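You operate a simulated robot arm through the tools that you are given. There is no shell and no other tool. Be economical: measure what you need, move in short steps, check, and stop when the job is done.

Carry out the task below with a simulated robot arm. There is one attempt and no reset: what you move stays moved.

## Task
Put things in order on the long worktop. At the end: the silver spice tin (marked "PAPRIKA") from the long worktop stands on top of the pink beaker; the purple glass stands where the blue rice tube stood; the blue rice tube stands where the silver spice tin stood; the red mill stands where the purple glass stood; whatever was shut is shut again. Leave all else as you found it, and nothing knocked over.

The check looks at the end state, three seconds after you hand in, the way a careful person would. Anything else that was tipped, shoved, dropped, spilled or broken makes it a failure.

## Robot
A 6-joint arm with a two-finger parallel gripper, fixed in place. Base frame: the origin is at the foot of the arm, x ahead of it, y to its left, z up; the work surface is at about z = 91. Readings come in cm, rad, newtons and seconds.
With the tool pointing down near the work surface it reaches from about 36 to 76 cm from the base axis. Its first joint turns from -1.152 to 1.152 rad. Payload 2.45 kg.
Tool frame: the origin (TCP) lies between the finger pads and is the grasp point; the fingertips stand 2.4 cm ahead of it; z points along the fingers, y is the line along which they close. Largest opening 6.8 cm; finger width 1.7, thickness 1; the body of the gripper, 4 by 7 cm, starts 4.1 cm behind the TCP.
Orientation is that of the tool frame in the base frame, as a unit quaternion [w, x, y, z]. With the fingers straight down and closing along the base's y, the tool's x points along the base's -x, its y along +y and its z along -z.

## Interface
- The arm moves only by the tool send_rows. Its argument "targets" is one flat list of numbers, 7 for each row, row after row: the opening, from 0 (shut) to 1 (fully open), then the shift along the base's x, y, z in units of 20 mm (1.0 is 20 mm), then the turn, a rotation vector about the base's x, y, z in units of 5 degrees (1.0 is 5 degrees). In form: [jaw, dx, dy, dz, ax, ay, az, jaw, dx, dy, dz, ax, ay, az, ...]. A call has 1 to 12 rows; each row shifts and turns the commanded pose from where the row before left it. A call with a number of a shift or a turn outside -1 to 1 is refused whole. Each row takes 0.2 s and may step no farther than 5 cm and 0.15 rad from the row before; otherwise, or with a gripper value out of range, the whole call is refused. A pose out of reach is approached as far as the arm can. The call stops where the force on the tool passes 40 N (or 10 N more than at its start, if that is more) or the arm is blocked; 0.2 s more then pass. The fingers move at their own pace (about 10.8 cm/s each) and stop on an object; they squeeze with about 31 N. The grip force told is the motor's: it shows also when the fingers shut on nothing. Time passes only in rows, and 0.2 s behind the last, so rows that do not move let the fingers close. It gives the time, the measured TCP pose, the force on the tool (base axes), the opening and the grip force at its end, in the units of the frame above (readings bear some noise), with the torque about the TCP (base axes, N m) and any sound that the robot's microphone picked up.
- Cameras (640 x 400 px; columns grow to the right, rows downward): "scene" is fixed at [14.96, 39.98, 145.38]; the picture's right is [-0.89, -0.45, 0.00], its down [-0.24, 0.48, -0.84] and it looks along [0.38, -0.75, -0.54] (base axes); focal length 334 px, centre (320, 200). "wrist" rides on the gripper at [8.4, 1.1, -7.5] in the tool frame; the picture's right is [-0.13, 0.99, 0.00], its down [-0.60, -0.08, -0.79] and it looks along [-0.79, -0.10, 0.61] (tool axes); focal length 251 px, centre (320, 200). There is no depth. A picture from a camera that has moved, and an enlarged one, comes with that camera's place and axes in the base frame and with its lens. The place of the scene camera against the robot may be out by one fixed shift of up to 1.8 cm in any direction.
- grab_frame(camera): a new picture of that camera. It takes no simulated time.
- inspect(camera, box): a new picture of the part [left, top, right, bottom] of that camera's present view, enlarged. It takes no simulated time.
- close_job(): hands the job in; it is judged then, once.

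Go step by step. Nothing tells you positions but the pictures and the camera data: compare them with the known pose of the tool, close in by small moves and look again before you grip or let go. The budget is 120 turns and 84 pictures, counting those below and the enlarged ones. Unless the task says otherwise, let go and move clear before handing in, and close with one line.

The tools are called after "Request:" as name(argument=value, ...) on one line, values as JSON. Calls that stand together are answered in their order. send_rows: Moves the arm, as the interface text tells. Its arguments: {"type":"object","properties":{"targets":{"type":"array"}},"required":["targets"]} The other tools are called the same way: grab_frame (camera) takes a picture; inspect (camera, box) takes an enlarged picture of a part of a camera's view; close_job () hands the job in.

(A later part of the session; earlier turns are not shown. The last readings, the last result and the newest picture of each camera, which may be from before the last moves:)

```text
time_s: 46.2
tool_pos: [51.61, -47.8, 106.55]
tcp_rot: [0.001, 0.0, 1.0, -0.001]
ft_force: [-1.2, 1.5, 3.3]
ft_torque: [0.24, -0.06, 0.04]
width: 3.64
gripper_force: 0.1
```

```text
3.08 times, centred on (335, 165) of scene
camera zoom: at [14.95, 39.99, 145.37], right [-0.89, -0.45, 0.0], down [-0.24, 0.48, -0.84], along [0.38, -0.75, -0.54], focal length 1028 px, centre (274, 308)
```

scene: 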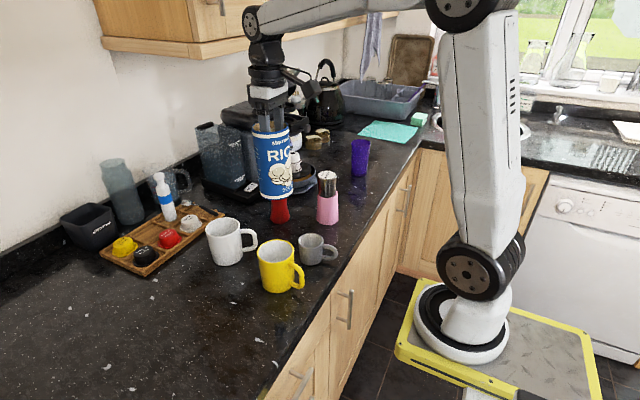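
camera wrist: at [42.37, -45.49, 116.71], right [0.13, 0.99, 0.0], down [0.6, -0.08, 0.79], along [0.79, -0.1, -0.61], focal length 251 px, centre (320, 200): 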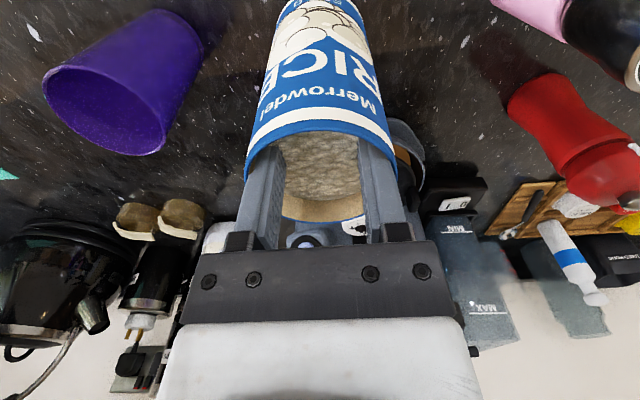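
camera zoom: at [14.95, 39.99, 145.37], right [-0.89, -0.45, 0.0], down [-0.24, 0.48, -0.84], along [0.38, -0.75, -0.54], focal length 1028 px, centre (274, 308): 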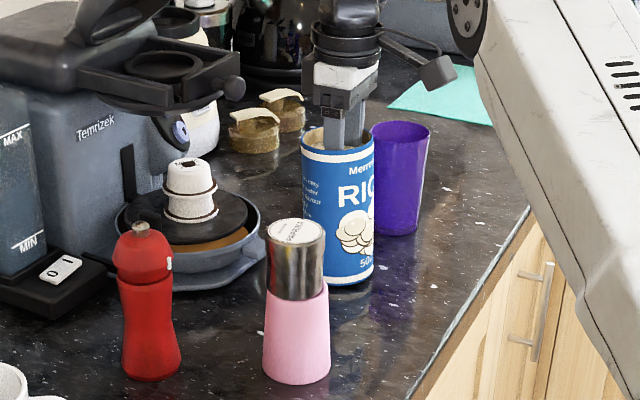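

The tube is down. I'm releasing by drawing the fingers in, rising straight out and looking again.

Request:
send_rows(targets=[0.48, 0, 0, 0, 0, 0, 0, 0.42, 0, 0, 0, 0, 0, 0, 0.42, 0, 0, 0.3, 0, 0, 0, 0.42, 0, 0, 0.5, 0, 0, 0, 0.42, 0, 0, 0.7, 0, 0, 0, 0.42, 0, 0, 0.7, 0, 0, 0, 0.42, 0, 0, 0.7, 0, 0, 0, 0.42, 0, 0, 0.6, 0, 0, 0, 1, 0, 0, 0, 0, 0, 0])

Request:
grab_frame(camera="wrist")

Request:
inspect(camera="scene", box=[270, 100, 400, 230])

```text
time_s: 48.2
tool_pos: [51.58, -47.87, 113.54]
tcp_rot: [0.0, -0.001, 1.0, -0.001]
ft_force: [0.6, -0.4, 0.3]
ft_torque: [0.03, 0.02, 0.02]
width: 6.8
gripper_force: 0.1
```

```text
45 pictures are left
camera wrist: at [43.22, -46.7, 120.99], right [0.13, 0.99, 0.0], down [0.6, -0.08, 0.79], along [0.79, -0.1, -0.61], focal length 251 px, centre (320, 200)
```

wrist: 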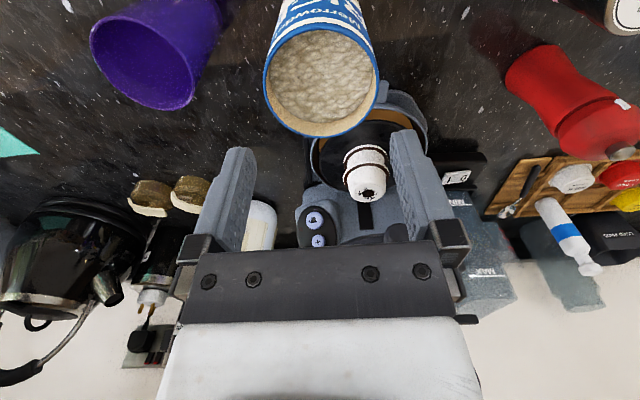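

```text
3.08 times, centred on (335, 165) of scene
camera zoom: at [14.96, 39.98, 145.38], right [-0.89, -0.45, 0.0], down [-0.24, 0.48, -0.84], along [0.38, -0.75, -0.54], focal length 1028 px, centre (274, 308)
```

zoom: 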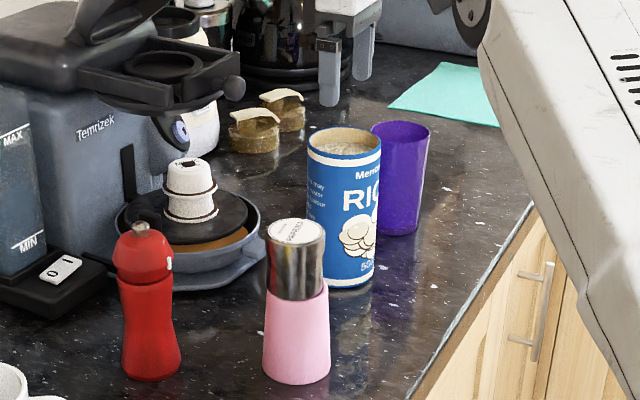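

The rice tube stands in the tin's old place. The purple glass is near (50.5, -61.4), rim at about 100.7, which is 79 cm out and needs an outward tilt. I'm swinging the gripper to face it radially and tilting 25°.

Request:
send_rows(targets=[1, -0.38, -0.21, 0, 0, 0, -0.92, 1, -0.38, -0.21, 0, 0, 0, -0.92, 1, -0.38, -0.21, 0, 0, 0, -0.92, 1, -0.38, -0.21, 0, 0, 0, -0.92, 1, -0.38, -0.21, 0, 0, 0, -0.92, 1, -0.38, -0.21, 0, 0, 0, -0.92, 1, -0.38, -0.21, 0, 0, 0, -0.92, 1, -0.38, -0.21, 0, 0, 0, -0.92, 1, -0.38, -0.21, 0, 0, 0, -0.92, 1, -0.38, -0.21, 0, 0, 0, -0.92, 1, -0.38, -0.21, 0, 0, 0, -0.92])

Request:
send_rows(targets=[1, 0, 0, -0.6, -0.773, -0.635, 0, 1, 0, 0, -0.6, -0.773, -0.635, 0, 1, 0, 0, -0.6, -0.773, -0.635, 0, 1, 0, 0, -0.6, -0.773, -0.635, 0, 1, 0, 0, -0.6, -0.773, -0.635, 0])

Request:
grab_frame(camera="wrist")

Request:
grab_frame(camera="scene")

```text
time_s: 50.6
tool_pos: [43.34, -52.46, 113.43]
tcp_rot: [0.0, 0.429, 0.903, 0.0]
ft_force: [-0.7, -0.4, -0.4]
ft_torque: [-0.02, -0.01, 0.03]
width: 6.78
gripper_force: 0.1
```

```text
time_s: 51.8
tool_pos: [43.34, -52.55, 107.44]
tcp_rot: [0.197, 0.417, 0.883, -0.093]
ft_force: [-0.3, -1.3, 1.0]
ft_torque: [0.02, 0.01, 0.04]
width: 6.79
gripper_force: 0.1
```

```text
43 pictures are left
camera wrist: at [37.2, -43.49, 110.75], right [0.84, 0.54, 0.05], down [0.07, -0.21, 0.97], along [0.54, -0.82, -0.22], focal length 251 px, centre (320, 200)
```

wrist: 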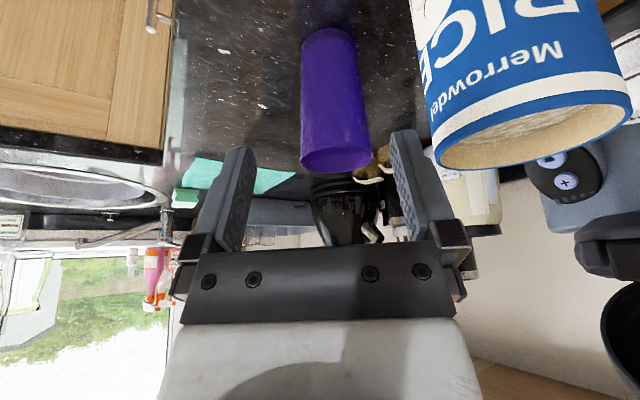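

```text
42 pictures are left
```

scene: 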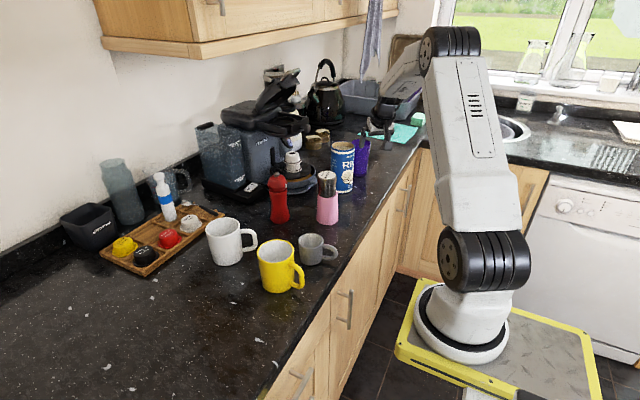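

From here the glass works out near (50, -60.3), rim at about 102, about 4 mm to one side of the gripper's line. I'm closing in partway with that correction and rechecking.

Request:
send_rows(targets=[1, 0.467, -0.48, -0.73, 0, 0, 0, 1, 0.467, -0.48, -0.73, 0, 0, 0, 1, 0.467, -0.48, -0.73, 0, 0, 0, 1, 0, 0, 0, 0, 0, 0])

Request:
grab_frame(camera="wrist")

Request:
inspect(camera="scene", box=[300, 90, 420, 220])

```text
time_s: 52.8
tool_pos: [45.94, -55.57, 103.04]
tcp_rot: [0.196, 0.418, 0.882, -0.092]
ft_force: [0.3, 0.5, -0.6]
ft_torque: [0.0, 0.04, 0.0]
width: 6.83
gripper_force: 0.0
```

```text
41 pictures are left
camera wrist: at [39.97, -46.37, 106.35], right [0.84, 0.54, 0.05], down [0.07, -0.21, 0.97], along [0.54, -0.81, -0.22], focal length 251 px, centre (320, 200)
```

wrist: 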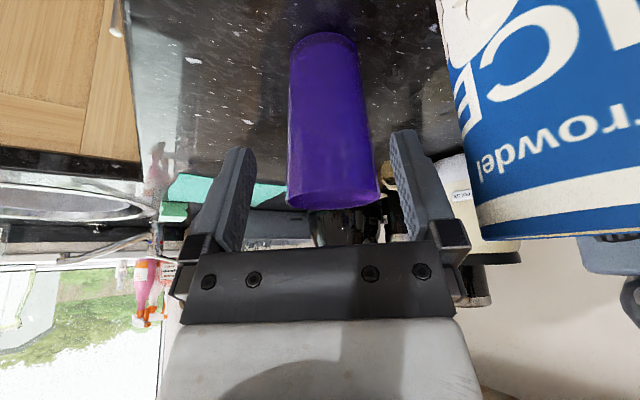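

```text
3.08 times, centred on (360, 155) of scene
camera zoom: at [14.96, 39.98, 145.38], right [-0.89, -0.45, 0.0], down [-0.24, 0.48, -0.84], along [0.38, -0.75, -0.54], focal length 1028 px, centre (197, 338)
```

zoom: 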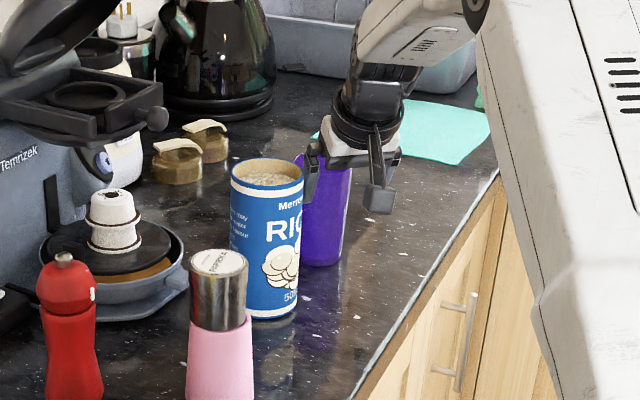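

The glass is centred between the fingers to within 1–2 mm. I'm advancing at this height so the fingers straddle the rim.

Request:
send_rows(targets=[1, 0.49, -0.584, 0, 0, 0, 0, 1, 0.49, -0.584, 0, 0, 0, 0, 1, 0.49, -0.584, 0, 0, 0, 0, 1, 0.49, -0.584, 0, 0, 0, 0, 1, 0, 0, 0, 0, 0, 0])

Request:
grab_frame(camera="wrist")

Request:
inspect(camera="scene", box=[310, 90, 410, 200])

```text
time_s: 54.0
tool_pos: [50.03, -60.02, 103.04]
tcp_rot: [0.195, 0.418, 0.883, -0.092]
ft_force: [-0.2, 0.6, -0.4]
ft_torque: [0.0, -0.01, -0.03]
width: 6.79
gripper_force: 0.1
```

```text
39 pictures are left
camera wrist: at [44.0, -50.95, 106.42], right [0.84, 0.54, 0.05], down [0.07, -0.21, 0.97], along [0.54, -0.81, -0.22], focal length 251 px, centre (320, 200)
```

wrist: 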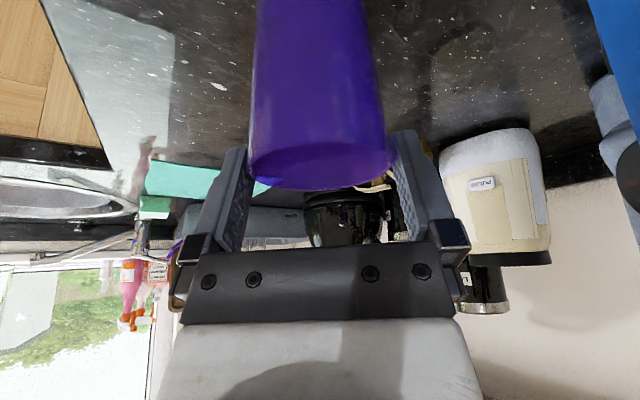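

```text
3.64 times, centred on (360, 145) of scene
camera zoom: at [14.96, 39.98, 145.38], right [-0.89, -0.45, 0.0], down [-0.24, 0.48, -0.84], along [0.38, -0.75, -0.54], focal length 1215 px, centre (174, 400)
```

zoom: 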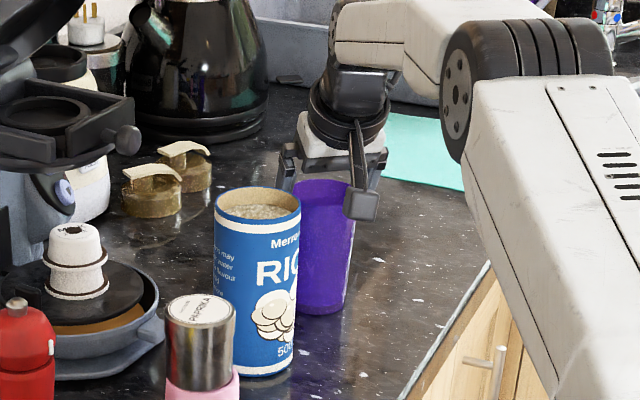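

The fingers straddle the rim, centred and without contact. I'm lowering 3.3 cm, then gripping.

Request:
send_rows(targets=[1, 0, 0, -0.3, 0, 0, 0, 1, 0, 0, -0.3, 0, 0, 0, 1, 0, 0, -0.3, 0, 0, 0, 1, 0, 0, -0.3, 0, 0, 0, 1, 0, 0, -0.3, 0, 0, 0])

Request:
grab_frame(camera="wrist")

```text
time_s: 55.2
tool_pos: [50.01, -60.01, 100.13]
tcp_rot: [0.195, 0.417, 0.883, -0.092]
ft_force: [0.0, 0.2, 0.5]
ft_torque: [0.03, 0.02, 0.03]
width: 6.8
gripper_force: 0.1
```

```text
37 pictures are left
camera wrist: at [44.0, -50.95, 103.39], right [0.84, 0.54, 0.05], down [0.07, -0.21, 0.97], along [0.54, -0.81, -0.22], focal length 251 px, centre (320, 200)
```

wrist: 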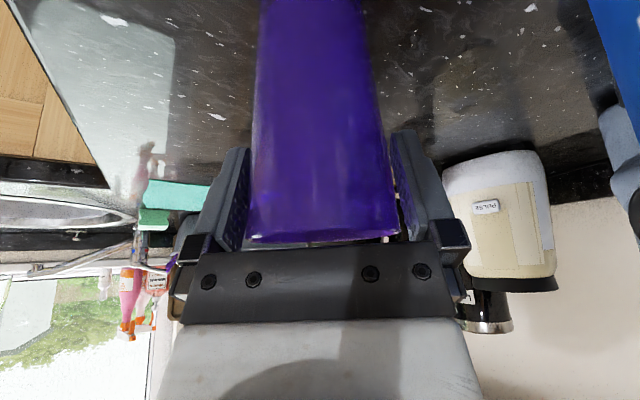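

The rim is close to the palm, so I grip here and lift gently.

Request:
send_rows(targets=[0, 0, 0, 0, 0, 0, 0, 0, 0, 0, 0, 0, 0, 0, 0, 0, 0, 0, 0, 0, 0, 0, 0, 0, 0.2, 0, 0, 0, 0, 0, 0, 0.3, 0, 0, 0, 0, 0, 0, 0.5, 0, 0, 0, 0, 0, 0, 0.5, 0, 0, 0])

Request:
grab_frame(camera="wrist")

Request:
inspect(camera="scene", box=[310, 90, 410, 200])

```text
time_s: 56.8
tool_pos: [50.14, -60.06, 103.14]
tcp_rot: [0.196, 0.417, 0.883, -0.093]
ft_force: [-0.3, 0.1, -2.3]
ft_torque: [0.01, 0.0, 0.0]
width: 6.46
gripper_force: 31.3
```

```text
36 pictures are left
camera wrist: at [44.0, -50.92, 106.47], right [0.84, 0.54, 0.05], down [0.07, -0.21, 0.97], along [0.54, -0.81, -0.22], focal length 251 px, centre (320, 200)
```

wrist: 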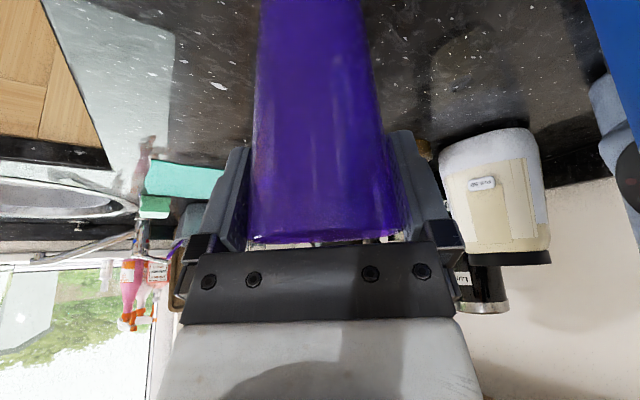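

```text
3.64 times, centred on (360, 145) of scene
camera zoom: at [14.96, 39.98, 145.38], right [-0.89, -0.45, 0.0], down [-0.24, 0.48, -0.84], along [0.38, -0.75, -0.54], focal length 1215 px, centre (174, 400)
```

zoom: 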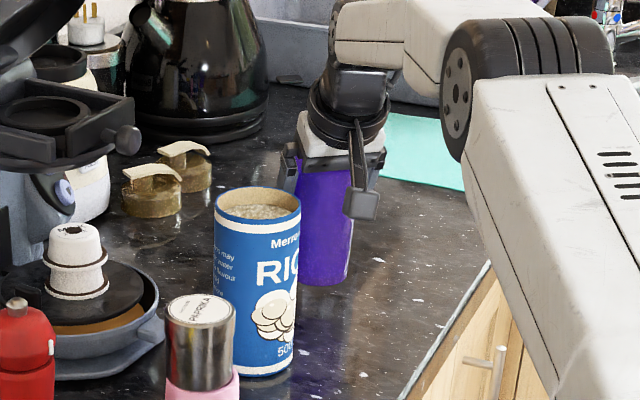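

The glass is held upright. I'm retracting it inward and upward, then swinging over to the rice tube's old spot at (53.75, 5.9).

Request:
send_rows(targets=[0, -0.4, -0.49, 0.2, 0, 0, 0, 0, -0.58, -0.705, 0.5, 0, 0, 0, 0, -0.58, -0.705, 0.7, 0, 0, 0, 0, -0.58, -0.705, 0.8, 0, 0, 0, 0, -0.58, -0.705, 0.8, 0, 0, 0, 0, -0.58, -0.705, 0.8, 0, 0, 0, 0, -0.58, -0.705, 0.8, 0, 0, 0, 0, -0.58, -0.705, 0.8, 0, 0, 0, 0, -0.58, -0.705, 0.8, 0, 0, 0, 0, -0.58, -0.705, 0.8, 0, 0, 0, 0, -0.2, -0.25, 0.5, 0, 0, 0])

Request:
grab_frame(camera="scene")

```text
time_s: 59.2
tool_pos: [44.34, -63.34, 116.13]
tcp_rot: [0.195, 0.417, 0.883, -0.094]
ft_force: [0.1, -0.9, -2.4]
ft_torque: [-0.03, 0.01, 0.01]
width: 6.45
gripper_force: 31.2
out of reach, approached as far as the arm can: row 4, 5, 6, 7, 8, 9, 10, 11
```

```text
34 pictures are left
```

scene: 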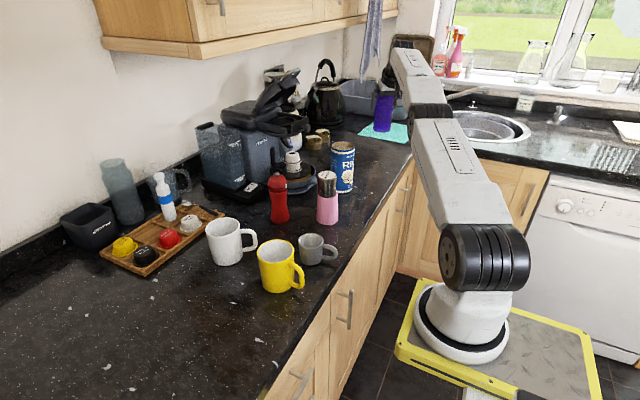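

I used the wrong sign for y and moved sideways instead of inward, but nothing was touched and the glass is still held. I'm bringing it inward now.

Request:
send_rows(targets=[0, -0.29, 0.4, 0, 0, 0, 0, 0, -0.29, 0.8, 0.15, 0, 0, 0, 0, -0.29, 0.9, 0.15, 0, 0, 0, 0, -0.29, 0.9, 0.15, 0, 0, 0, 0, -0.29, 0.95, 0.15, 0, 0, 0, 0, -0.29, 0.95, 0.15, 0, 0, 0, 0, -0.29, 0.95, 0.15, 0, 0, 0, 0, -0.29, 0.95, 0.15, 0, 0, 0, 0, -0.29, 0.95, 0.15, 0, 0, 0, 0, -0.29, 0.95, 0.15, 0, 0, 0])

```text
time_s: 61.4
tool_pos: [38.38, -46.11, 118.85]
tcp_rot: [0.195, 0.416, 0.883, -0.093]
ft_force: [-0.3, -0.6, -2.4]
ft_torque: [-0.02, 0.04, 0.01]
width: 6.44
gripper_force: 30.7
```

The glass is at (38.4, -46.1, 118.9). I'm swinging over toward the target with the yaw following.

Request:
send_rows(targets=[0, 0.25, 0.5, 0, 0, 0, 0.45, 0, 0.25, 0.97, 0, 0, 0, 0.45, 0, 0.25, 0.97, 0, 0, 0, 0.45, 0, 0.25, 0.97, 0, 0, 0, 0.45, 0, 0.25, 0.97, 0, 0, 0, 0.45, 0, 0.25, 0.97, 0, 0, 0, 0.45, 0, 0.25, 0.97, 0, 0, 0, 0.45, 0, 0.25, 0.97, 0, 0, 0, 0.45, 0, 0.25, 0.97, 0, 0, 0, 0.45, 0, 0.25, 0.97, 0, 0, 0, 0.45, 0, 0.25, 0.97, 0, 0, 0, 0.45, 0, 0.25, 0.97, 0, 0, 0, 0.45])

Request:
send_rows(targets=[0, 0.25, 0.97, 0, 0, 0, 0.45, 0, 0.25, 0.97, 0, 0, 0, 0.45, 0, 0.25, 0.97, 0, 0, 0, 0.45, 0, 0.25, 0.97, 0, 0, 0, 0.45, 0, 0.25, 0.97, 0, 0, 0, 0.45, 0, 0.25, 0.97, 0, 0, 0, 0.45, 0, 0.25, 0.97, 0, 0, 0, 0.45, 0, 0.25, 0.97, 0, 0, 0, 0.45, 0, 0.25, 0.97, 0, 0, 0, 0.45, 0, 0.25, 0.97, 0, 0, 0, 0.45, 0, 0.25, 0.97, 0, 0, 0, 0.45, 0, 0.25, 0.7, 0, 0, 0, 0.45])

Request:
grab_frame(camera="scene")

Request:
grab_frame(camera="wrist")

```text
time_s: 64.0
tool_pos: [44.37, -23.7, 118.56]
tcp_rot: [0.212, 0.199, 0.956, -0.045]
ft_force: [0.5, 0.1, -1.7]
ft_torque: [0.01, 0.02, 0.0]
width: 6.41
gripper_force: 30.7
```

```text
time_s: 66.6
tool_pos: [50.41, -0.83, 118.8]
tcp_rot: [0.216, -0.028, 0.976, 0.007]
ft_force: [-0.4, -0.2, -1.6]
ft_torque: [0.0, 0.0, 0.02]
width: 6.42
gripper_force: 31.1
```

```text
33 pictures are left
```

scene: 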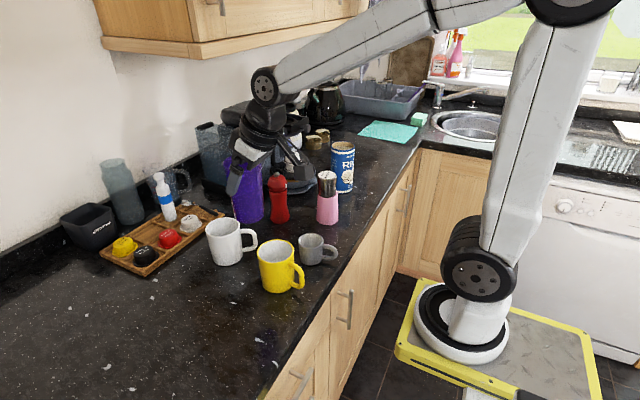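

```text
32 pictures are left
camera wrist: at [39.53, -0.34, 122.1], right [0.06, 1.0, 0.05], down [0.22, -0.07, 0.97], along [0.97, -0.04, -0.22], focal length 251 px, centre (320, 200)
```

wrist: 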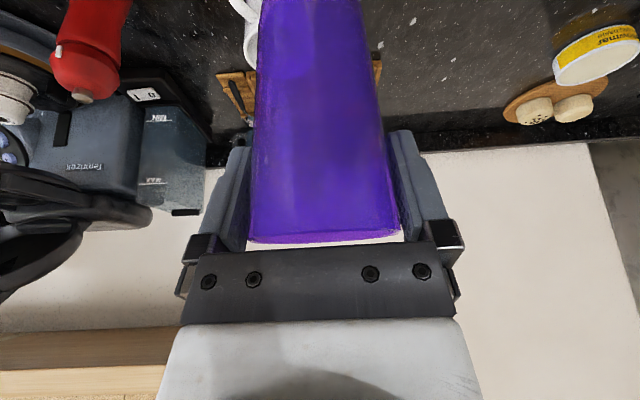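

The glass is upright near the target. I'm moving to (53.75, 5.9) and descending to about 3 cm above the surface.

Request:
send_rows(targets=[0, 0.42, 0.84, 0, 0, 0, 0, 0, 0.42, 0.84, 0, 0, 0, 0, 0, 0.42, 0.84, 0, 0, 0, 0, 0, 0.42, 0.84, 0, 0, 0, 0, 0, 0, 0, -0.9, 0, 0, 0, 0, 0, 0, -0.95, 0, 0, 0, 0, 0, 0, -0.95, 0, 0, 0, 0, 0, 0, -0.95, 0, 0, 0, 0, 0, 0, -0.95, 0, 0, 0, 0, 0, 0, -0.95, 0, 0, 0, 0, 0, 0, -0.95, 0, 0, 0, 0, 0, 0, -0.95, 0, 0, 0])

Request:
inspect(camera="scene", box=[160, 170, 340, 330])

```text
time_s: 69.2
tool_pos: [53.83, 5.98, 103.57]
tcp_rot: [0.216, -0.028, 0.976, 0.006]
ft_force: [-0.4, 0.1, -2.5]
ft_torque: [-0.01, 0.02, -0.01]
width: 6.43
gripper_force: 31.2
```

```text
2.50 times, centred on (250, 250) of scene
camera zoom: at [14.96, 39.99, 145.38], right [-0.89, -0.45, 0.0], down [-0.24, 0.48, -0.84], along [0.38, -0.75, -0.54], focal length 835 px, centre (495, 75)
```

zoom: 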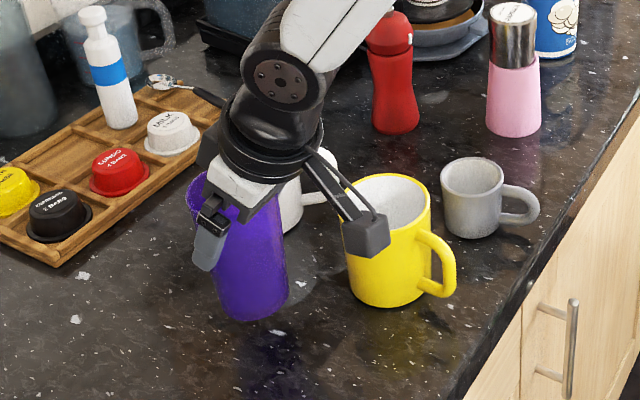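

The camera box is well clear of the yellow mug in depth. I'm lowering to contact.

Request:
send_rows(targets=[0, 0, 0, -0.5, 0, 0, 0, 0, 0, 0, -0.5, 0, 0, 0, 0, 0, 0, -0.4, 0, 0, 0, 0, 0, 0, -0.15, 0, 0, 0])

Request:
send_rows(targets=[0, 0, 0, -0.07, 0, 0, 0, 0, 0, 0, -0.07, 0, 0, 0])

Request:
inspect(camera="scene", box=[180, 200, 280, 320])

```text
time_s: 70.2
tool_pos: [53.89, 6.01, 100.5]
tcp_rot: [0.217, -0.029, 0.976, 0.006]
ft_force: [-0.5, -0.1, -2.5]
ft_torque: [0.01, -0.01, -0.03]
width: 6.41
gripper_force: 31.0
```

```text
time_s: 70.8
tool_pos: [53.81, 6.06, 100.29]
tcp_rot: [0.216, -0.029, 0.976, 0.006]
ft_force: [0.7, 0.2, -2.3]
ft_torque: [0.01, 0.0, -0.01]
width: 6.39
gripper_force: 31.6
```

```text
3.33 times, centred on (230, 260) of scene
camera zoom: at [14.96, 39.99, 145.38], right [-0.89, -0.45, 0.0], down [-0.24, 0.48, -0.84], along [0.38, -0.75, -0.54], focal length 1114 px, centre (620, 0)
```

zoom: 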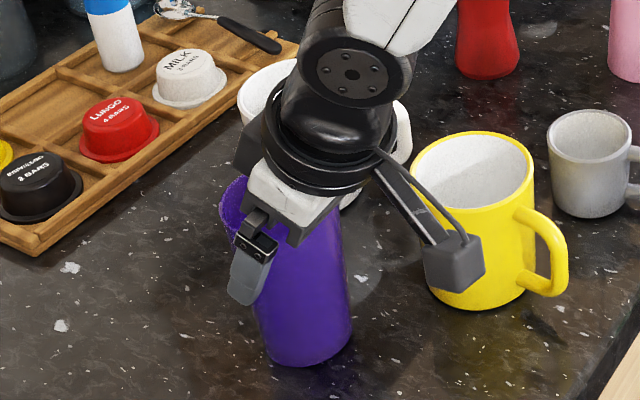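

No contact yet, so I'm continuing in small steps.

Request:
send_rows(targets=[0, 0, 0, -0.06, 0, 0, 0, 0, 0, 0, -0.06, 0, 0, 0])

Request:
send_rows(targets=[0, 0, 0, -0.06, 0, 0, 0, 0, 0, 0, -0.06, 0, 0, 0])

```text
time_s: 71.4
tool_pos: [53.84, 5.92, 100.11]
tcp_rot: [0.218, -0.028, 0.976, 0.006]
ft_force: [-5.5, 0.0, 11.6]
ft_torque: [0.25, 0.48, 0.11]
width: 6.41
gripper_force: 31.0
```

```text
time_s: 72.0
tool_pos: [53.89, 5.97, 99.79]
tcp_rot: [0.219, -0.029, 0.975, 0.006]
ft_force: [-2.7, -0.5, 18.9]
ft_torque: [0.02, -0.31, -0.06]
width: 6.42
gripper_force: 31.4
```

The glass is on the surface. I'm easing off and opening, then checking before withdrawing.

Request:
send_rows(targets=[0, 0, 0, 0.08, 0, 0, 0, 0.97, 0, 0, 0, 0, 0, 0, 1, 0, 0, 0, 0, 0, 0, 1, 0, 0, 0, 0, 0, 0])

Request:
grab_frame(camera="wrist")

```text
time_s: 73.0
tool_pos: [53.65, 5.87, 99.82]
tcp_rot: [0.216, -0.029, 0.976, 0.006]
ft_force: [0.0, 0.0, -0.5]
ft_torque: [0.04, 0.02, 0.01]
width: 6.78
gripper_force: 0.0
```

```text
29 pictures are left
camera wrist: at [42.94, 6.36, 103.18], right [0.06, 1.0, 0.05], down [0.22, -0.07, 0.97], along [0.97, -0.04, -0.22], focal length 251 px, centre (320, 200)
```

wrist: 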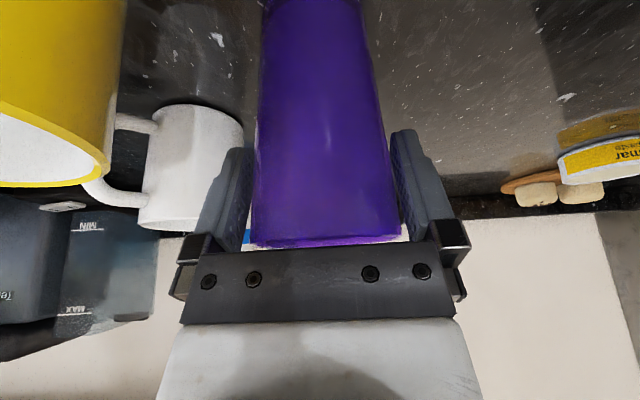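

The glass stands free, a hair to the right of centre. I'm nudging 1 mm and rising straight up.

Request:
send_rows(targets=[1, 0, 0.06, 0.2, 0, 0, 0, 1, 0, 0, 0.3, 0, 0, 0, 1, 0, 0, 0.4, 0, 0, 0, 1, 0, 0, 0.5, 0, 0, 0, 1, 0, 0, 0.6, 0, 0, 0, 1, 0, 0, 0.8, 0, 0, 0, 1, 0, 0, 1, 0, 0, 0, 1, 0, 0, 1, 0, 0, 0, 1, 0, 0, 1, 0, 0, 0, 1, 0, 0, 1, 0, 0, 0, 1, 0, 0, 1, 0, 0, 0, 1, 0, 0, 1, 0, 0, 0])

Request:
grab_frame(camera="scene")

```text
time_s: 75.6
tool_pos: [53.88, 6.1, 117.35]
tcp_rot: [0.217, -0.028, 0.976, 0.005]
ft_force: [-0.5, 0.1, 0.2]
ft_torque: [-0.02, -0.01, 0.04]
width: 6.8
gripper_force: 0.1
```

```text
28 pictures are left
```

scene: 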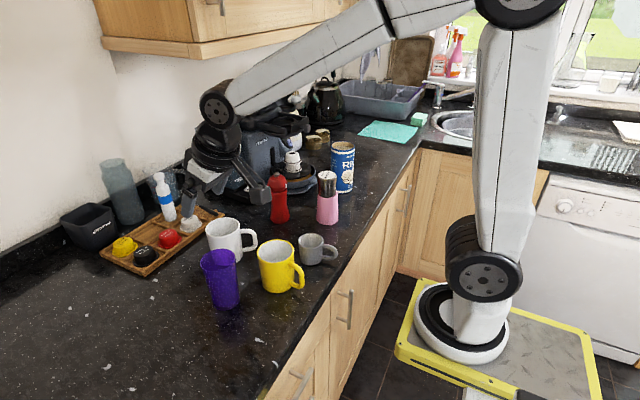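

The glass stands in the rice tube's old place. Next is the mill, near (59.9, -23.7) with its top at about 105. I'm approaching with the tilt kept, facing it radially.

Request:
send_rows(targets=[1, 0.06, -0.95, 0, 0, 0, -0.33, 1, 0.06, -0.95, 0, 0, 0, -0.33, 1, 0.06, -0.95, 0, 0, 0, -0.33, 1, 0.06, -0.95, 0, 0, 0, -0.33, 1, 0.06, -0.95, 0, 0, 0, -0.33, 1, 0.06, -0.95, 0, 0, 0, -0.33, 1, 0.06, -0.95, -0.3, 0, 0, -0.33, 1, 0.06, -0.95, -0.3, 0, 0, -0.33, 1, 0.06, -0.95, -0.3, 0, 0, -0.33, 1, 0.06, -0.95, -0.5, 0, 0, -0.33, 1, 0.06, -0.95, -0.5, 0, 0, -0.33, 1, 0.06, -0.95, -0.5, 0, 0, -0.33])

Request:
send_rows(targets=[1, 0.06, -0.9, -0.6, 0, 0, -0.33, 1, 0.06, -0.9, -0.6, 0, 0, -0.33, 1, 0.06, -0.9, -0.6, 0, 0, -0.33])

Request:
grab_frame(camera="wrist")

Request:
inspect(camera="scene", box=[220, 110, 360, 240])

```text
time_s: 78.2
tool_pos: [55.18, -17.04, 112.68]
tcp_rot: [0.214, 0.14, 0.966, -0.03]
ft_force: [0.4, 0.4, 0.7]
ft_torque: [0.0, 0.0, 0.0]
width: 6.79
gripper_force: 0.0
```

```text
time_s: 79.0
tool_pos: [55.58, -22.33, 109.03]
tcp_rot: [0.212, 0.182, 0.959, -0.04]
ft_force: [-0.6, 0.9, 0.0]
ft_torque: [0.0, 0.01, 0.0]
width: 6.8
gripper_force: 0.1
```

```text
27 pictures are left
camera wrist: at [45.82, -17.33, 112.33], right [0.47, 0.88, 0.05], down [0.17, -0.15, 0.97], along [0.87, -0.45, -0.22], focal length 251 px, centre (320, 200)
```

wrist: 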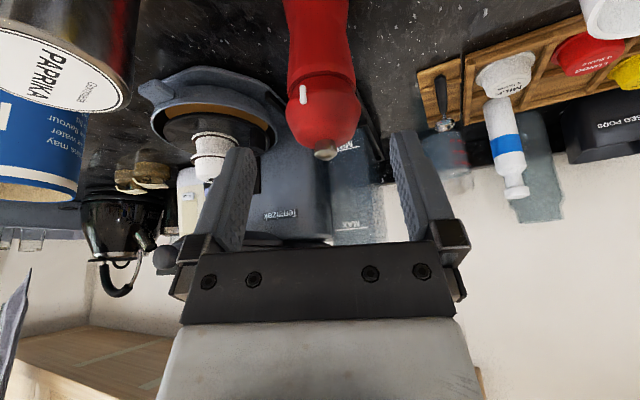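

```text
3.08 times, centred on (290, 175) of scene
camera zoom: at [14.96, 39.98, 145.38], right [-0.89, -0.45, 0.0], down [-0.24, 0.48, -0.84], along [0.38, -0.75, -0.54], focal length 1028 px, centre (412, 277)
```

zoom: 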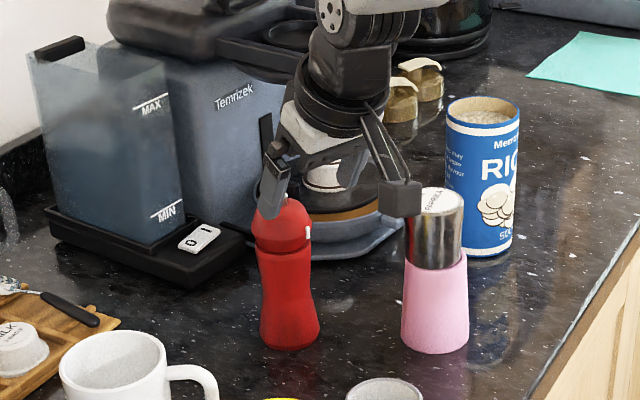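

The mill's top is at (60.1, -24.1, 105.6), in line with the gripper. I'm advancing over it and lowering the fingers around the head.

Request:
send_rows(targets=[1, 0.75, -0.3, 0, 0, 0, 0, 1, 0.75, -0.3, 0, 0, 0, 0, 1, 0.75, -0.3, 0, 0, 0, 0, 1, 0, 0, -0.5, 0, 0, 0, 1, 0, 0, -0.5, 0, 0, 0, 1, 0, 0, -0.5, 0, 0, 0, 1, 0, 0, -0.5, 0, 0, 0, 1, 0, 0, -0.5, 0, 0, 0, 1, 0, 0, -0.5, 0, 0, 0])

Request:
grab_frame(camera="wrist")

Request:
inspect(camera="scene", box=[220, 120, 340, 230])

```text
time_s: 81.0
tool_pos: [60.05, -24.02, 102.99]
tcp_rot: [0.213, 0.182, 0.959, -0.04]
ft_force: [-0.5, 0.4, 0.5]
ft_torque: [-0.02, 0.03, 0.01]
width: 6.8
gripper_force: 0.1
```

```text
25 pictures are left
camera wrist: at [50.51, -19.01, 106.34], right [0.47, 0.88, 0.05], down [0.17, -0.15, 0.97], along [0.87, -0.45, -0.22], focal length 251 px, centre (320, 200)
```

wrist: 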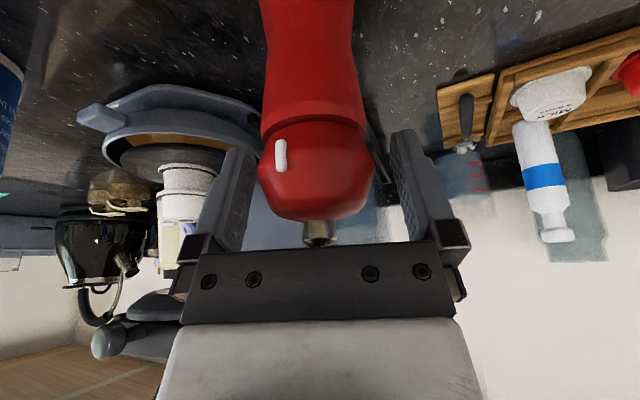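

```text
3.64 times, centred on (280, 175) of scene
camera zoom: at [14.96, 39.98, 145.38], right [-0.89, -0.45, 0.0], down [-0.24, 0.48, -0.84], along [0.38, -0.75, -0.54], focal length 1215 px, centre (466, 291)
```

zoom: 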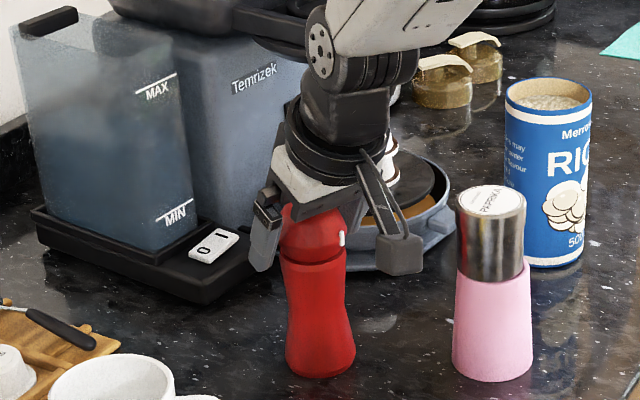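

The head is between the fingers with the knob just short of the palm. I'm centring by 1.5 mm, gripping and lifting slightly.

Request:
send_rows(targets=[1, -0.03, -0.07, -0.08, 0, 0, 0, 0, 0, 0, 0, 0, 0, 0, 0, 0, 0, 0, 0, 0, 0, 0, 0, 0, 0, 0, 0, 0, 0, 0, 0, 0.2, 0, 0, 0, 0, 0, 0, 0.3, 0, 0, 0, 0, 0, 0, 0.5, 0, 0, 0, 0, 0, 0, 0.5, 0, 0, 0])

Request:
grab_frame(camera="wrist")

Request:
inspect(camera="scene", box=[220, 120, 340, 230])

```text
time_s: 82.8
tool_pos: [59.97, -23.97, 105.94]
tcp_rot: [0.212, 0.181, 0.96, -0.041]
ft_force: [0.2, 0.0, -1.8]
ft_torque: [0.02, 0.0, 0.0]
width: 5.28
gripper_force: 31.1
```

```text
23 pictures are left
camera wrist: at [50.35, -19.14, 109.18], right [0.47, 0.88, 0.05], down [0.17, -0.15, 0.97], along [0.87, -0.45, -0.22], focal length 251 px, centre (320, 200)
```

wrist: 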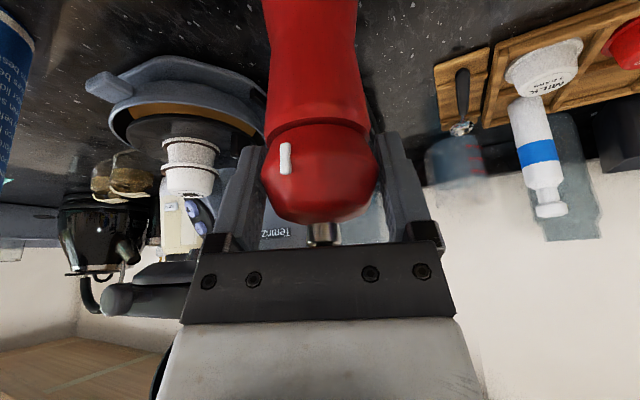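

```text
3.64 times, centred on (280, 175) of scene
camera zoom: at [14.96, 39.98, 145.38], right [-0.89, -0.45, 0.0], down [-0.24, 0.48, -0.84], along [0.38, -0.75, -0.54], focal length 1215 px, centre (466, 291)
```

zoom: 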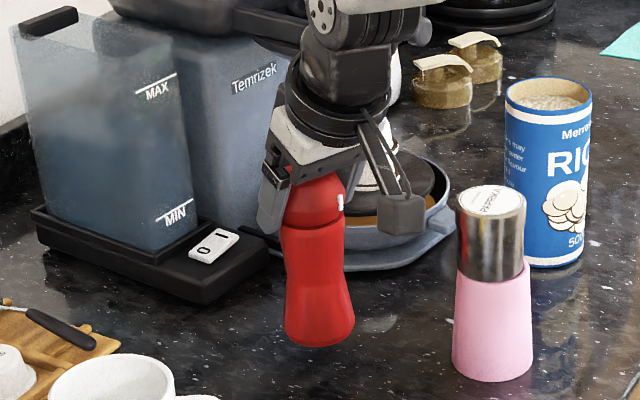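

The mill is lifted upright. I'm retracting inward while rising, then swinging toward the purple glass's old place.

Request:
send_rows(targets=[0, -0.4, 0.16, 0.6, 0, 0, 0, 0, -0.9, 0.36, 0.95, 0, 0, 0, 0, -0.9, 0.36, 0.95, 0, 0, 0, 0, -0.9, 0.36, 0.95, 0, 0, 0, 0, -0.9, 0.36, 0.95, 0, 0, 0, 0, -0.9, 0.36, 0.95, 0, 0, 0, 0, -0.9, 0.36, 0.95, 0, 0, 0, 0, -0.9, 0.36, 0.95, 0, 0, 0])

Request:
send_rows(targets=[0, -0.08, -0.5, 0, 0, 0, -0.32, 0, -0.08, -0.95, 0, 0, 0, -0.32, 0, -0.08, -0.95, 0, 0, 0, -0.32, 0, -0.08, -0.95, 0, 0, 0, -0.32, 0, -0.08, -0.95, 0, 0, 0, -0.32, 0, -0.08, -0.95, 0, 0, 0, -0.32, 0, -0.08, -0.95, 0, 0, 0, -0.32, 0, -0.08, -0.95, 0, 0, 0, -0.32, 0, -0.08, -0.95, 0, 0, 0, -0.32, 0, -0.08, -0.95, 0, 0, 0, -0.32, 0, -0.08, -0.95, 0, 0, 0, -0.32, 0, -0.08, -0.95, 0, 0, 0, -0.32])

Request:
grab_frame(camera="scene")

```text
time_s: 84.6
tool_pos: [46.49, -18.63, 120.33]
tcp_rot: [0.213, 0.181, 0.959, -0.04]
ft_force: [-0.1, -0.1, -2.3]
ft_torque: [0.03, -0.04, 0.01]
width: 5.32
gripper_force: 31.3
```

```text
time_s: 87.2
tool_pos: [44.77, -40.69, 120.21]
tcp_rot: [0.202, 0.339, 0.916, -0.074]
ft_force: [-0.1, -0.4, -3.4]
ft_torque: [0.03, 0.0, -0.02]
width: 5.28
gripper_force: 31.2
```

```text
21 pictures are left
```

scene: 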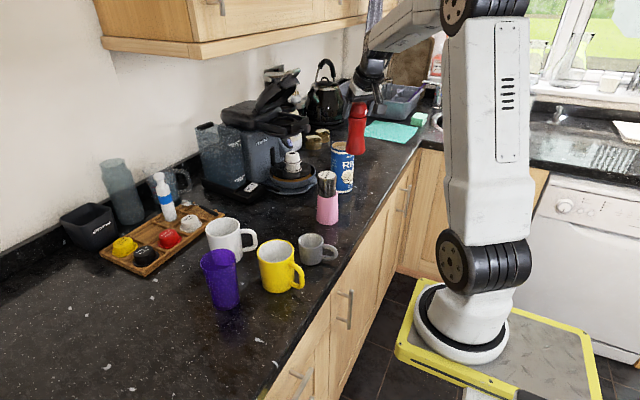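

The mill is upright and nothing else has moved. I'm moving to the stand-off in line with the glass's old spot and lowering.

Request:
send_rows(targets=[0, -0.107, -0.843, 0, 0, 0, -0.286, 0, -0.107, -0.843, 0, 0, 0, -0.286, 0, -0.107, -0.843, 0, 0, 0, -0.286, 0, -0.107, -0.843, 0, 0, 0, -0.286, 0, -0.107, -0.843, 0, 0, 0, -0.286, 0, -0.107, -0.843, 0, 0, 0, -0.286, 0, -0.107, -0.843, 0, 0, 0, -0.286])

Request:
send_rows(targets=[0, 0, 0, -0.9, 0, 0, 0, 0, 0, 0, -0.9, 0, 0, 0, 0, 0, 0, -0.9, 0, 0, 0, 0, 0, 0, -0.9, 0, 0, 0, 0, 0, 0, -0.9, 0, 0, 0, 0, 0, 0, -0.9, 0, 0, 0, 0, 0, 0, -0.9, 0, 0, 0])

Request:
grab_frame(camera="wrist")

Request:
inspect(camera="scene", box=[300, 90, 420, 220])

```text
time_s: 88.8
tool_pos: [43.26, -52.44, 120.54]
tcp_rot: [0.196, 0.417, 0.883, -0.093]
ft_force: [0.1, -0.1, -2.1]
ft_torque: [-0.03, 0.02, -0.02]
width: 5.29
gripper_force: 31.0
```

```text
time_s: 90.4
tool_pos: [43.34, -52.56, 107.81]
tcp_rot: [0.196, 0.416, 0.883, -0.092]
ft_force: [-0.2, -0.6, -0.9]
ft_torque: [0.02, 0.02, 0.01]
width: 5.3
gripper_force: 30.7
```

```text
20 pictures are left
camera wrist: at [37.34, -43.51, 111.16], right [0.84, 0.54, 0.05], down [0.07, -0.21, 0.97], along [0.54, -0.81, -0.22], focal length 251 px, centre (320, 200)
```

wrist: 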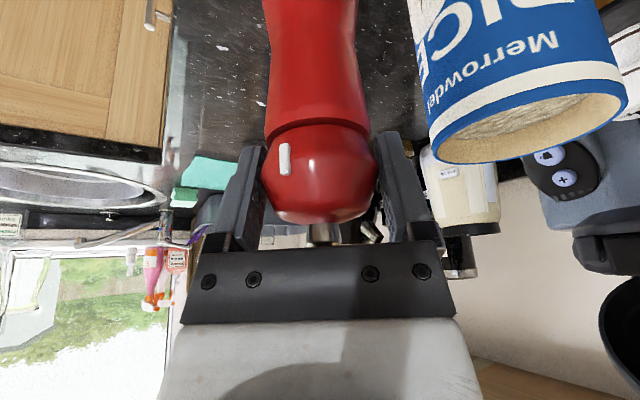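

```text
3.08 times, centred on (360, 155) of scene
camera zoom: at [14.96, 39.98, 145.38], right [-0.89, -0.45, 0.0], down [-0.24, 0.48, -0.84], along [0.38, -0.75, -0.54], focal length 1028 px, centre (197, 338)
```

zoom: 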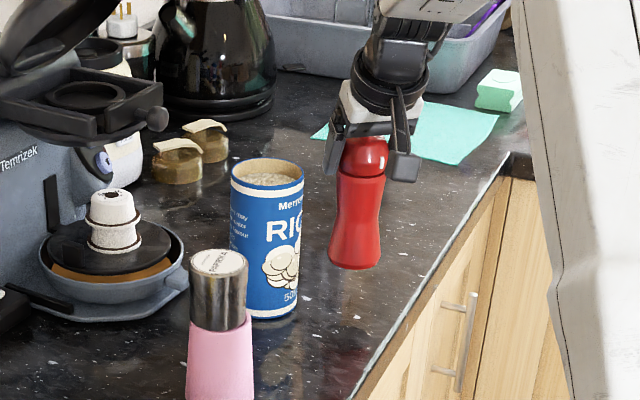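

I'm advancing to the glass's old place (50.05, -60.1) while lowering to about 2 cm above the surface.

Request:
send_rows(targets=[0, 0.67, -0.755, -0.3, 0, 0, 0, 0, 0.67, -0.755, -0.3, 0, 0, 0, 0, 0.67, -0.755, -0.3, 0, 0, 0, 0, 0.67, -0.755, -0.3, 0, 0, 0, 0, 0.67, -0.755, -0.3, 0, 0, 0, 0, 0, 0, 0, 0, 0, 0])

Request:
inspect(camera="scene", box=[310, 90, 410, 200])

```text
time_s: 91.8
tool_pos: [49.97, -60.08, 104.81]
tcp_rot: [0.196, 0.416, 0.883, -0.093]
ft_force: [0.4, 0.0, -1.8]
ft_torque: [-0.02, -0.02, 0.04]
width: 5.28
gripper_force: 30.7
```

```text
3.64 times, centred on (360, 145) of scene
camera zoom: at [14.96, 39.98, 145.38], right [-0.89, -0.45, 0.0], down [-0.24, 0.48, -0.84], along [0.38, -0.75, -0.54], focal length 1215 px, centre (174, 400)
```

zoom: 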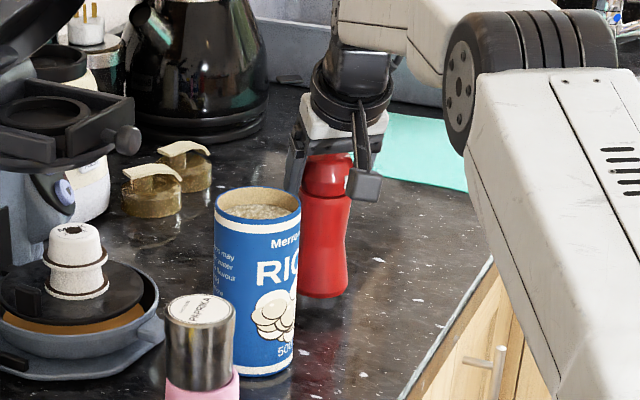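

It is over the spot. I'm lowering to contact.

Request:
send_rows(targets=[0, 0, 0, -0.3, 0, 0, 0, 0, 0, 0, -0.3, 0, 0, 0, 0, 0, 0, -0.15, 0, 0, 0, 0, 0, 0, 0, 0, 0, 0])

Request:
send_rows(targets=[0, 0, 0, -0.07, 0, 0, 0, 0, 0, 0, -0.07, 0, 0, 0])

Request:
send_rows(targets=[0, 0, 0, -0.06, 0, 0, 0, 0, 0, 0, -0.06, 0, 0, 0])

```text
time_s: 92.8
tool_pos: [49.88, -60.29, 103.3]
tcp_rot: [0.196, 0.416, 0.883, -0.093]
ft_force: [0.4, 0.0, -1.2]
ft_torque: [-0.01, 0.04, 0.01]
width: 5.3
gripper_force: 31.1
```

```text
time_s: 93.4
tool_pos: [50.01, -60.04, 103.1]
tcp_rot: [0.195, 0.416, 0.883, -0.092]
ft_force: [0.0, 1.2, -2.0]
ft_torque: [-0.01, -0.05, -0.02]
width: 5.26
gripper_force: 31.0
```

```text
time_s: 94.0
tool_pos: [50.06, -60.12, 102.82]
tcp_rot: [0.196, 0.417, 0.883, -0.092]
ft_force: [0.3, 1.9, 1.8]
ft_torque: [0.14, 0.11, -0.02]
width: 5.31
gripper_force: 31.1
```

First contact. I'm going slightly further to seat the base flat.

Request:
send_rows(targets=[0, 0, 0, -0.05, 0, 0, 0, 0, 0, 0, -0.05, 0, 0, 0])

Request:
inspect(camera="scene", box=[310, 90, 410, 200])

```text
time_s: 94.6
tool_pos: [49.97, -60.25, 103.02]
tcp_rot: [0.197, 0.417, 0.882, -0.095]
ft_force: [-3.5, 6.1, 15.0]
ft_torque: [0.64, 0.64, -0.14]
width: 5.29
gripper_force: 31.2
```

```text
3.64 times, centred on (360, 145) of scene
camera zoom: at [14.93, 40.03, 145.36], right [-0.89, -0.45, 0.0], down [-0.24, 0.48, -0.84], along [0.38, -0.75, -0.54], focal length 1215 px, centre (174, 400)
```

zoom: 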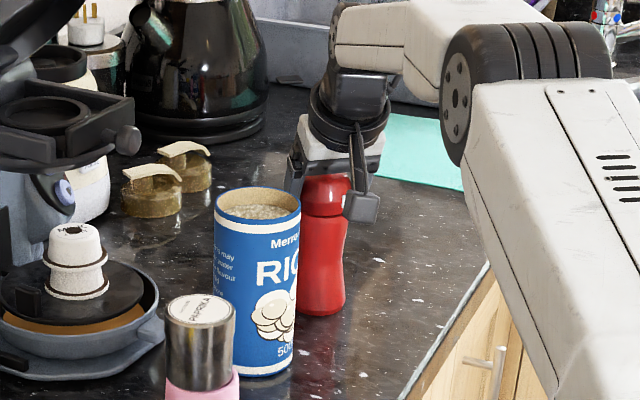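

The base is seated (15 N). I'm easing off, then opening and checking.

Request:
send_rows(targets=[0, 0, 0, 0.06, 0, 0, 0, 0.8, 0, 0, 0, 0, 0, 0, 0.9, 0, 0, 0, 0, 0, 0, 1, 0, 0, 0, 0, 0, 0, 1, 0, 0, 0, 0, 0, 0])

Request:
grab_frame(camera="wrist")

Request:
inspect(camera="scene", box=[310, 90, 410, 200])

```text
time_s: 95.8
tool_pos: [49.87, -60.06, 102.75]
tcp_rot: [0.196, 0.417, 0.883, -0.093]
ft_force: [0.4, 0.8, -0.9]
ft_torque: [0.02, 0.01, -0.02]
width: 6.8
gripper_force: 0.0
```

```text
16 pictures are left
camera wrist: at [43.94, -51.05, 106.01], right [0.84, 0.54, 0.05], down [0.07, -0.21, 0.97], along [0.54, -0.81, -0.22], focal length 251 px, centre (320, 200)
```

wrist: 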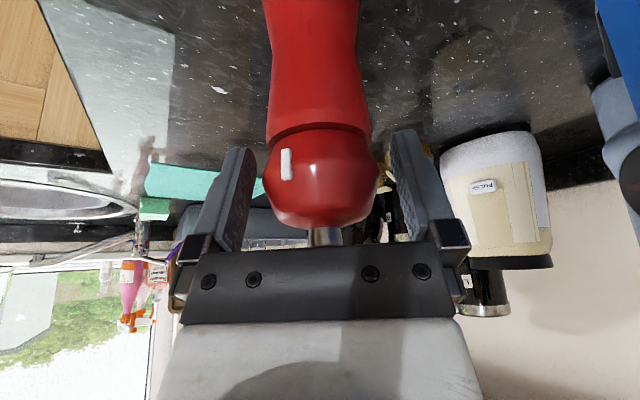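

```text
3.64 times, centred on (360, 145) of scene
camera zoom: at [14.96, 39.98, 145.38], right [-0.89, -0.45, 0.0], down [-0.24, 0.48, -0.84], along [0.38, -0.75, -0.54], focal length 1215 px, centre (174, 400)
```

zoom: 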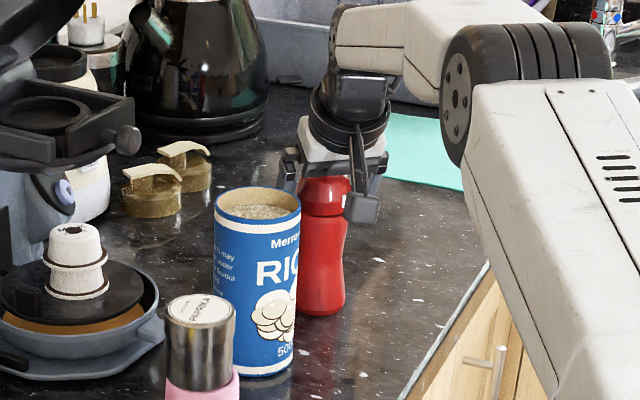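

The mill stands free. I'm withdrawing back along the tool axis, then retreating inward and up.

Request:
send_rows(targets=[1, -0.1, 0.13, 0.36, 0, 0, 0, 1, -0.21, 0.26, 0.725, 0, 0, 0, 1, -0.21, 0.26, 0.725, 0, 0, 0, 1, -0.21, 0.26, 0.725, 0, 0, 0, 1, -0.21, 0.26, 0.725, 0, 0, 0, 1, -0.21, 0.26, 0.725, 0, 0, 0, 1, -0.5, 0.62, 0.7, 0, 0, 0, 1, -0.5, 0.62, 0.7, 0, 0, 0, 1, -0.5, 0.62, 0.7, 0, 0, 0, 1, -0.5, 0.62, 0.5, 0, 0, 0, 1, -0.5, 0.62, 0.5, 0, 0, 0, 1, -0.5, 0.62, 0, 0, 0, 0])

Request:
grab_frame(camera="scene")

Request:
inspect(camera="scene", box=[270, 110, 400, 230])

Request:
grab_frame(camera="wrist")

```text
time_s: 98.4
tool_pos: [41.59, -49.66, 116.85]
tcp_rot: [0.195, 0.417, 0.883, -0.092]
ft_force: [-0.1, -0.1, -0.3]
ft_torque: [0.04, -0.01, -0.02]
width: 6.8
gripper_force: 0.1
```

```text
14 pictures are left
```

scene: 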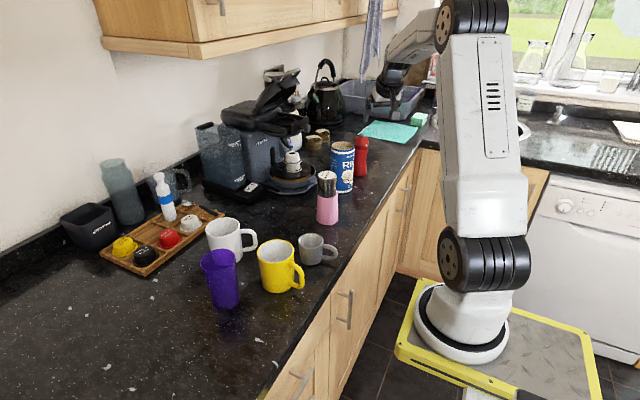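

```text
3.33 times, centred on (335, 170) of scene
camera zoom: at [14.96, 39.99, 145.38], right [-0.89, -0.45, 0.0], down [-0.24, 0.48, -0.84], along [0.38, -0.75, -0.54], focal length 1114 px, centre (270, 300)
```

zoom: 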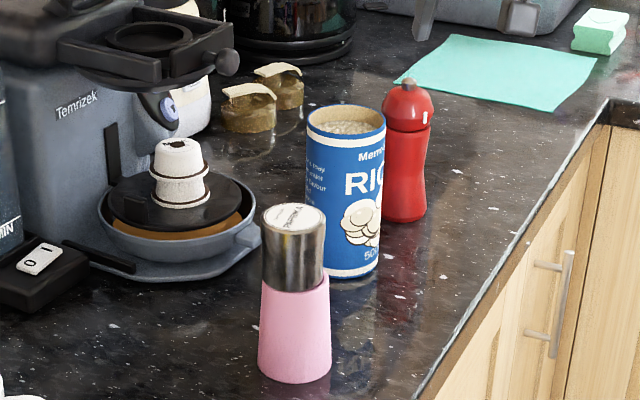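

```text
12 pictures are left
camera wrist: at [35.53, -40.63, 120.16], right [0.84, 0.54, 0.05], down [0.07, -0.21, 0.97], along [0.54, -0.81, -0.22], focal length 251 px, centre (320, 200)
```

wrist: 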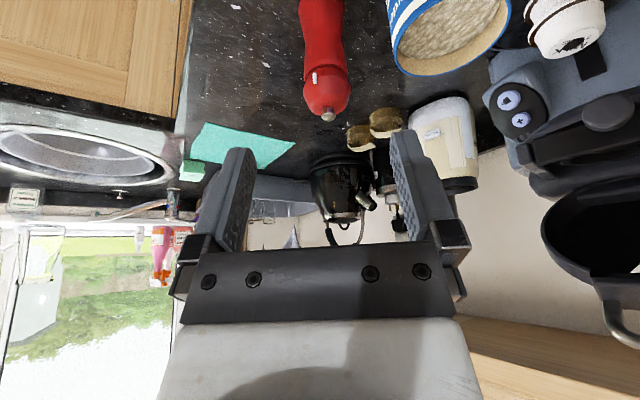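

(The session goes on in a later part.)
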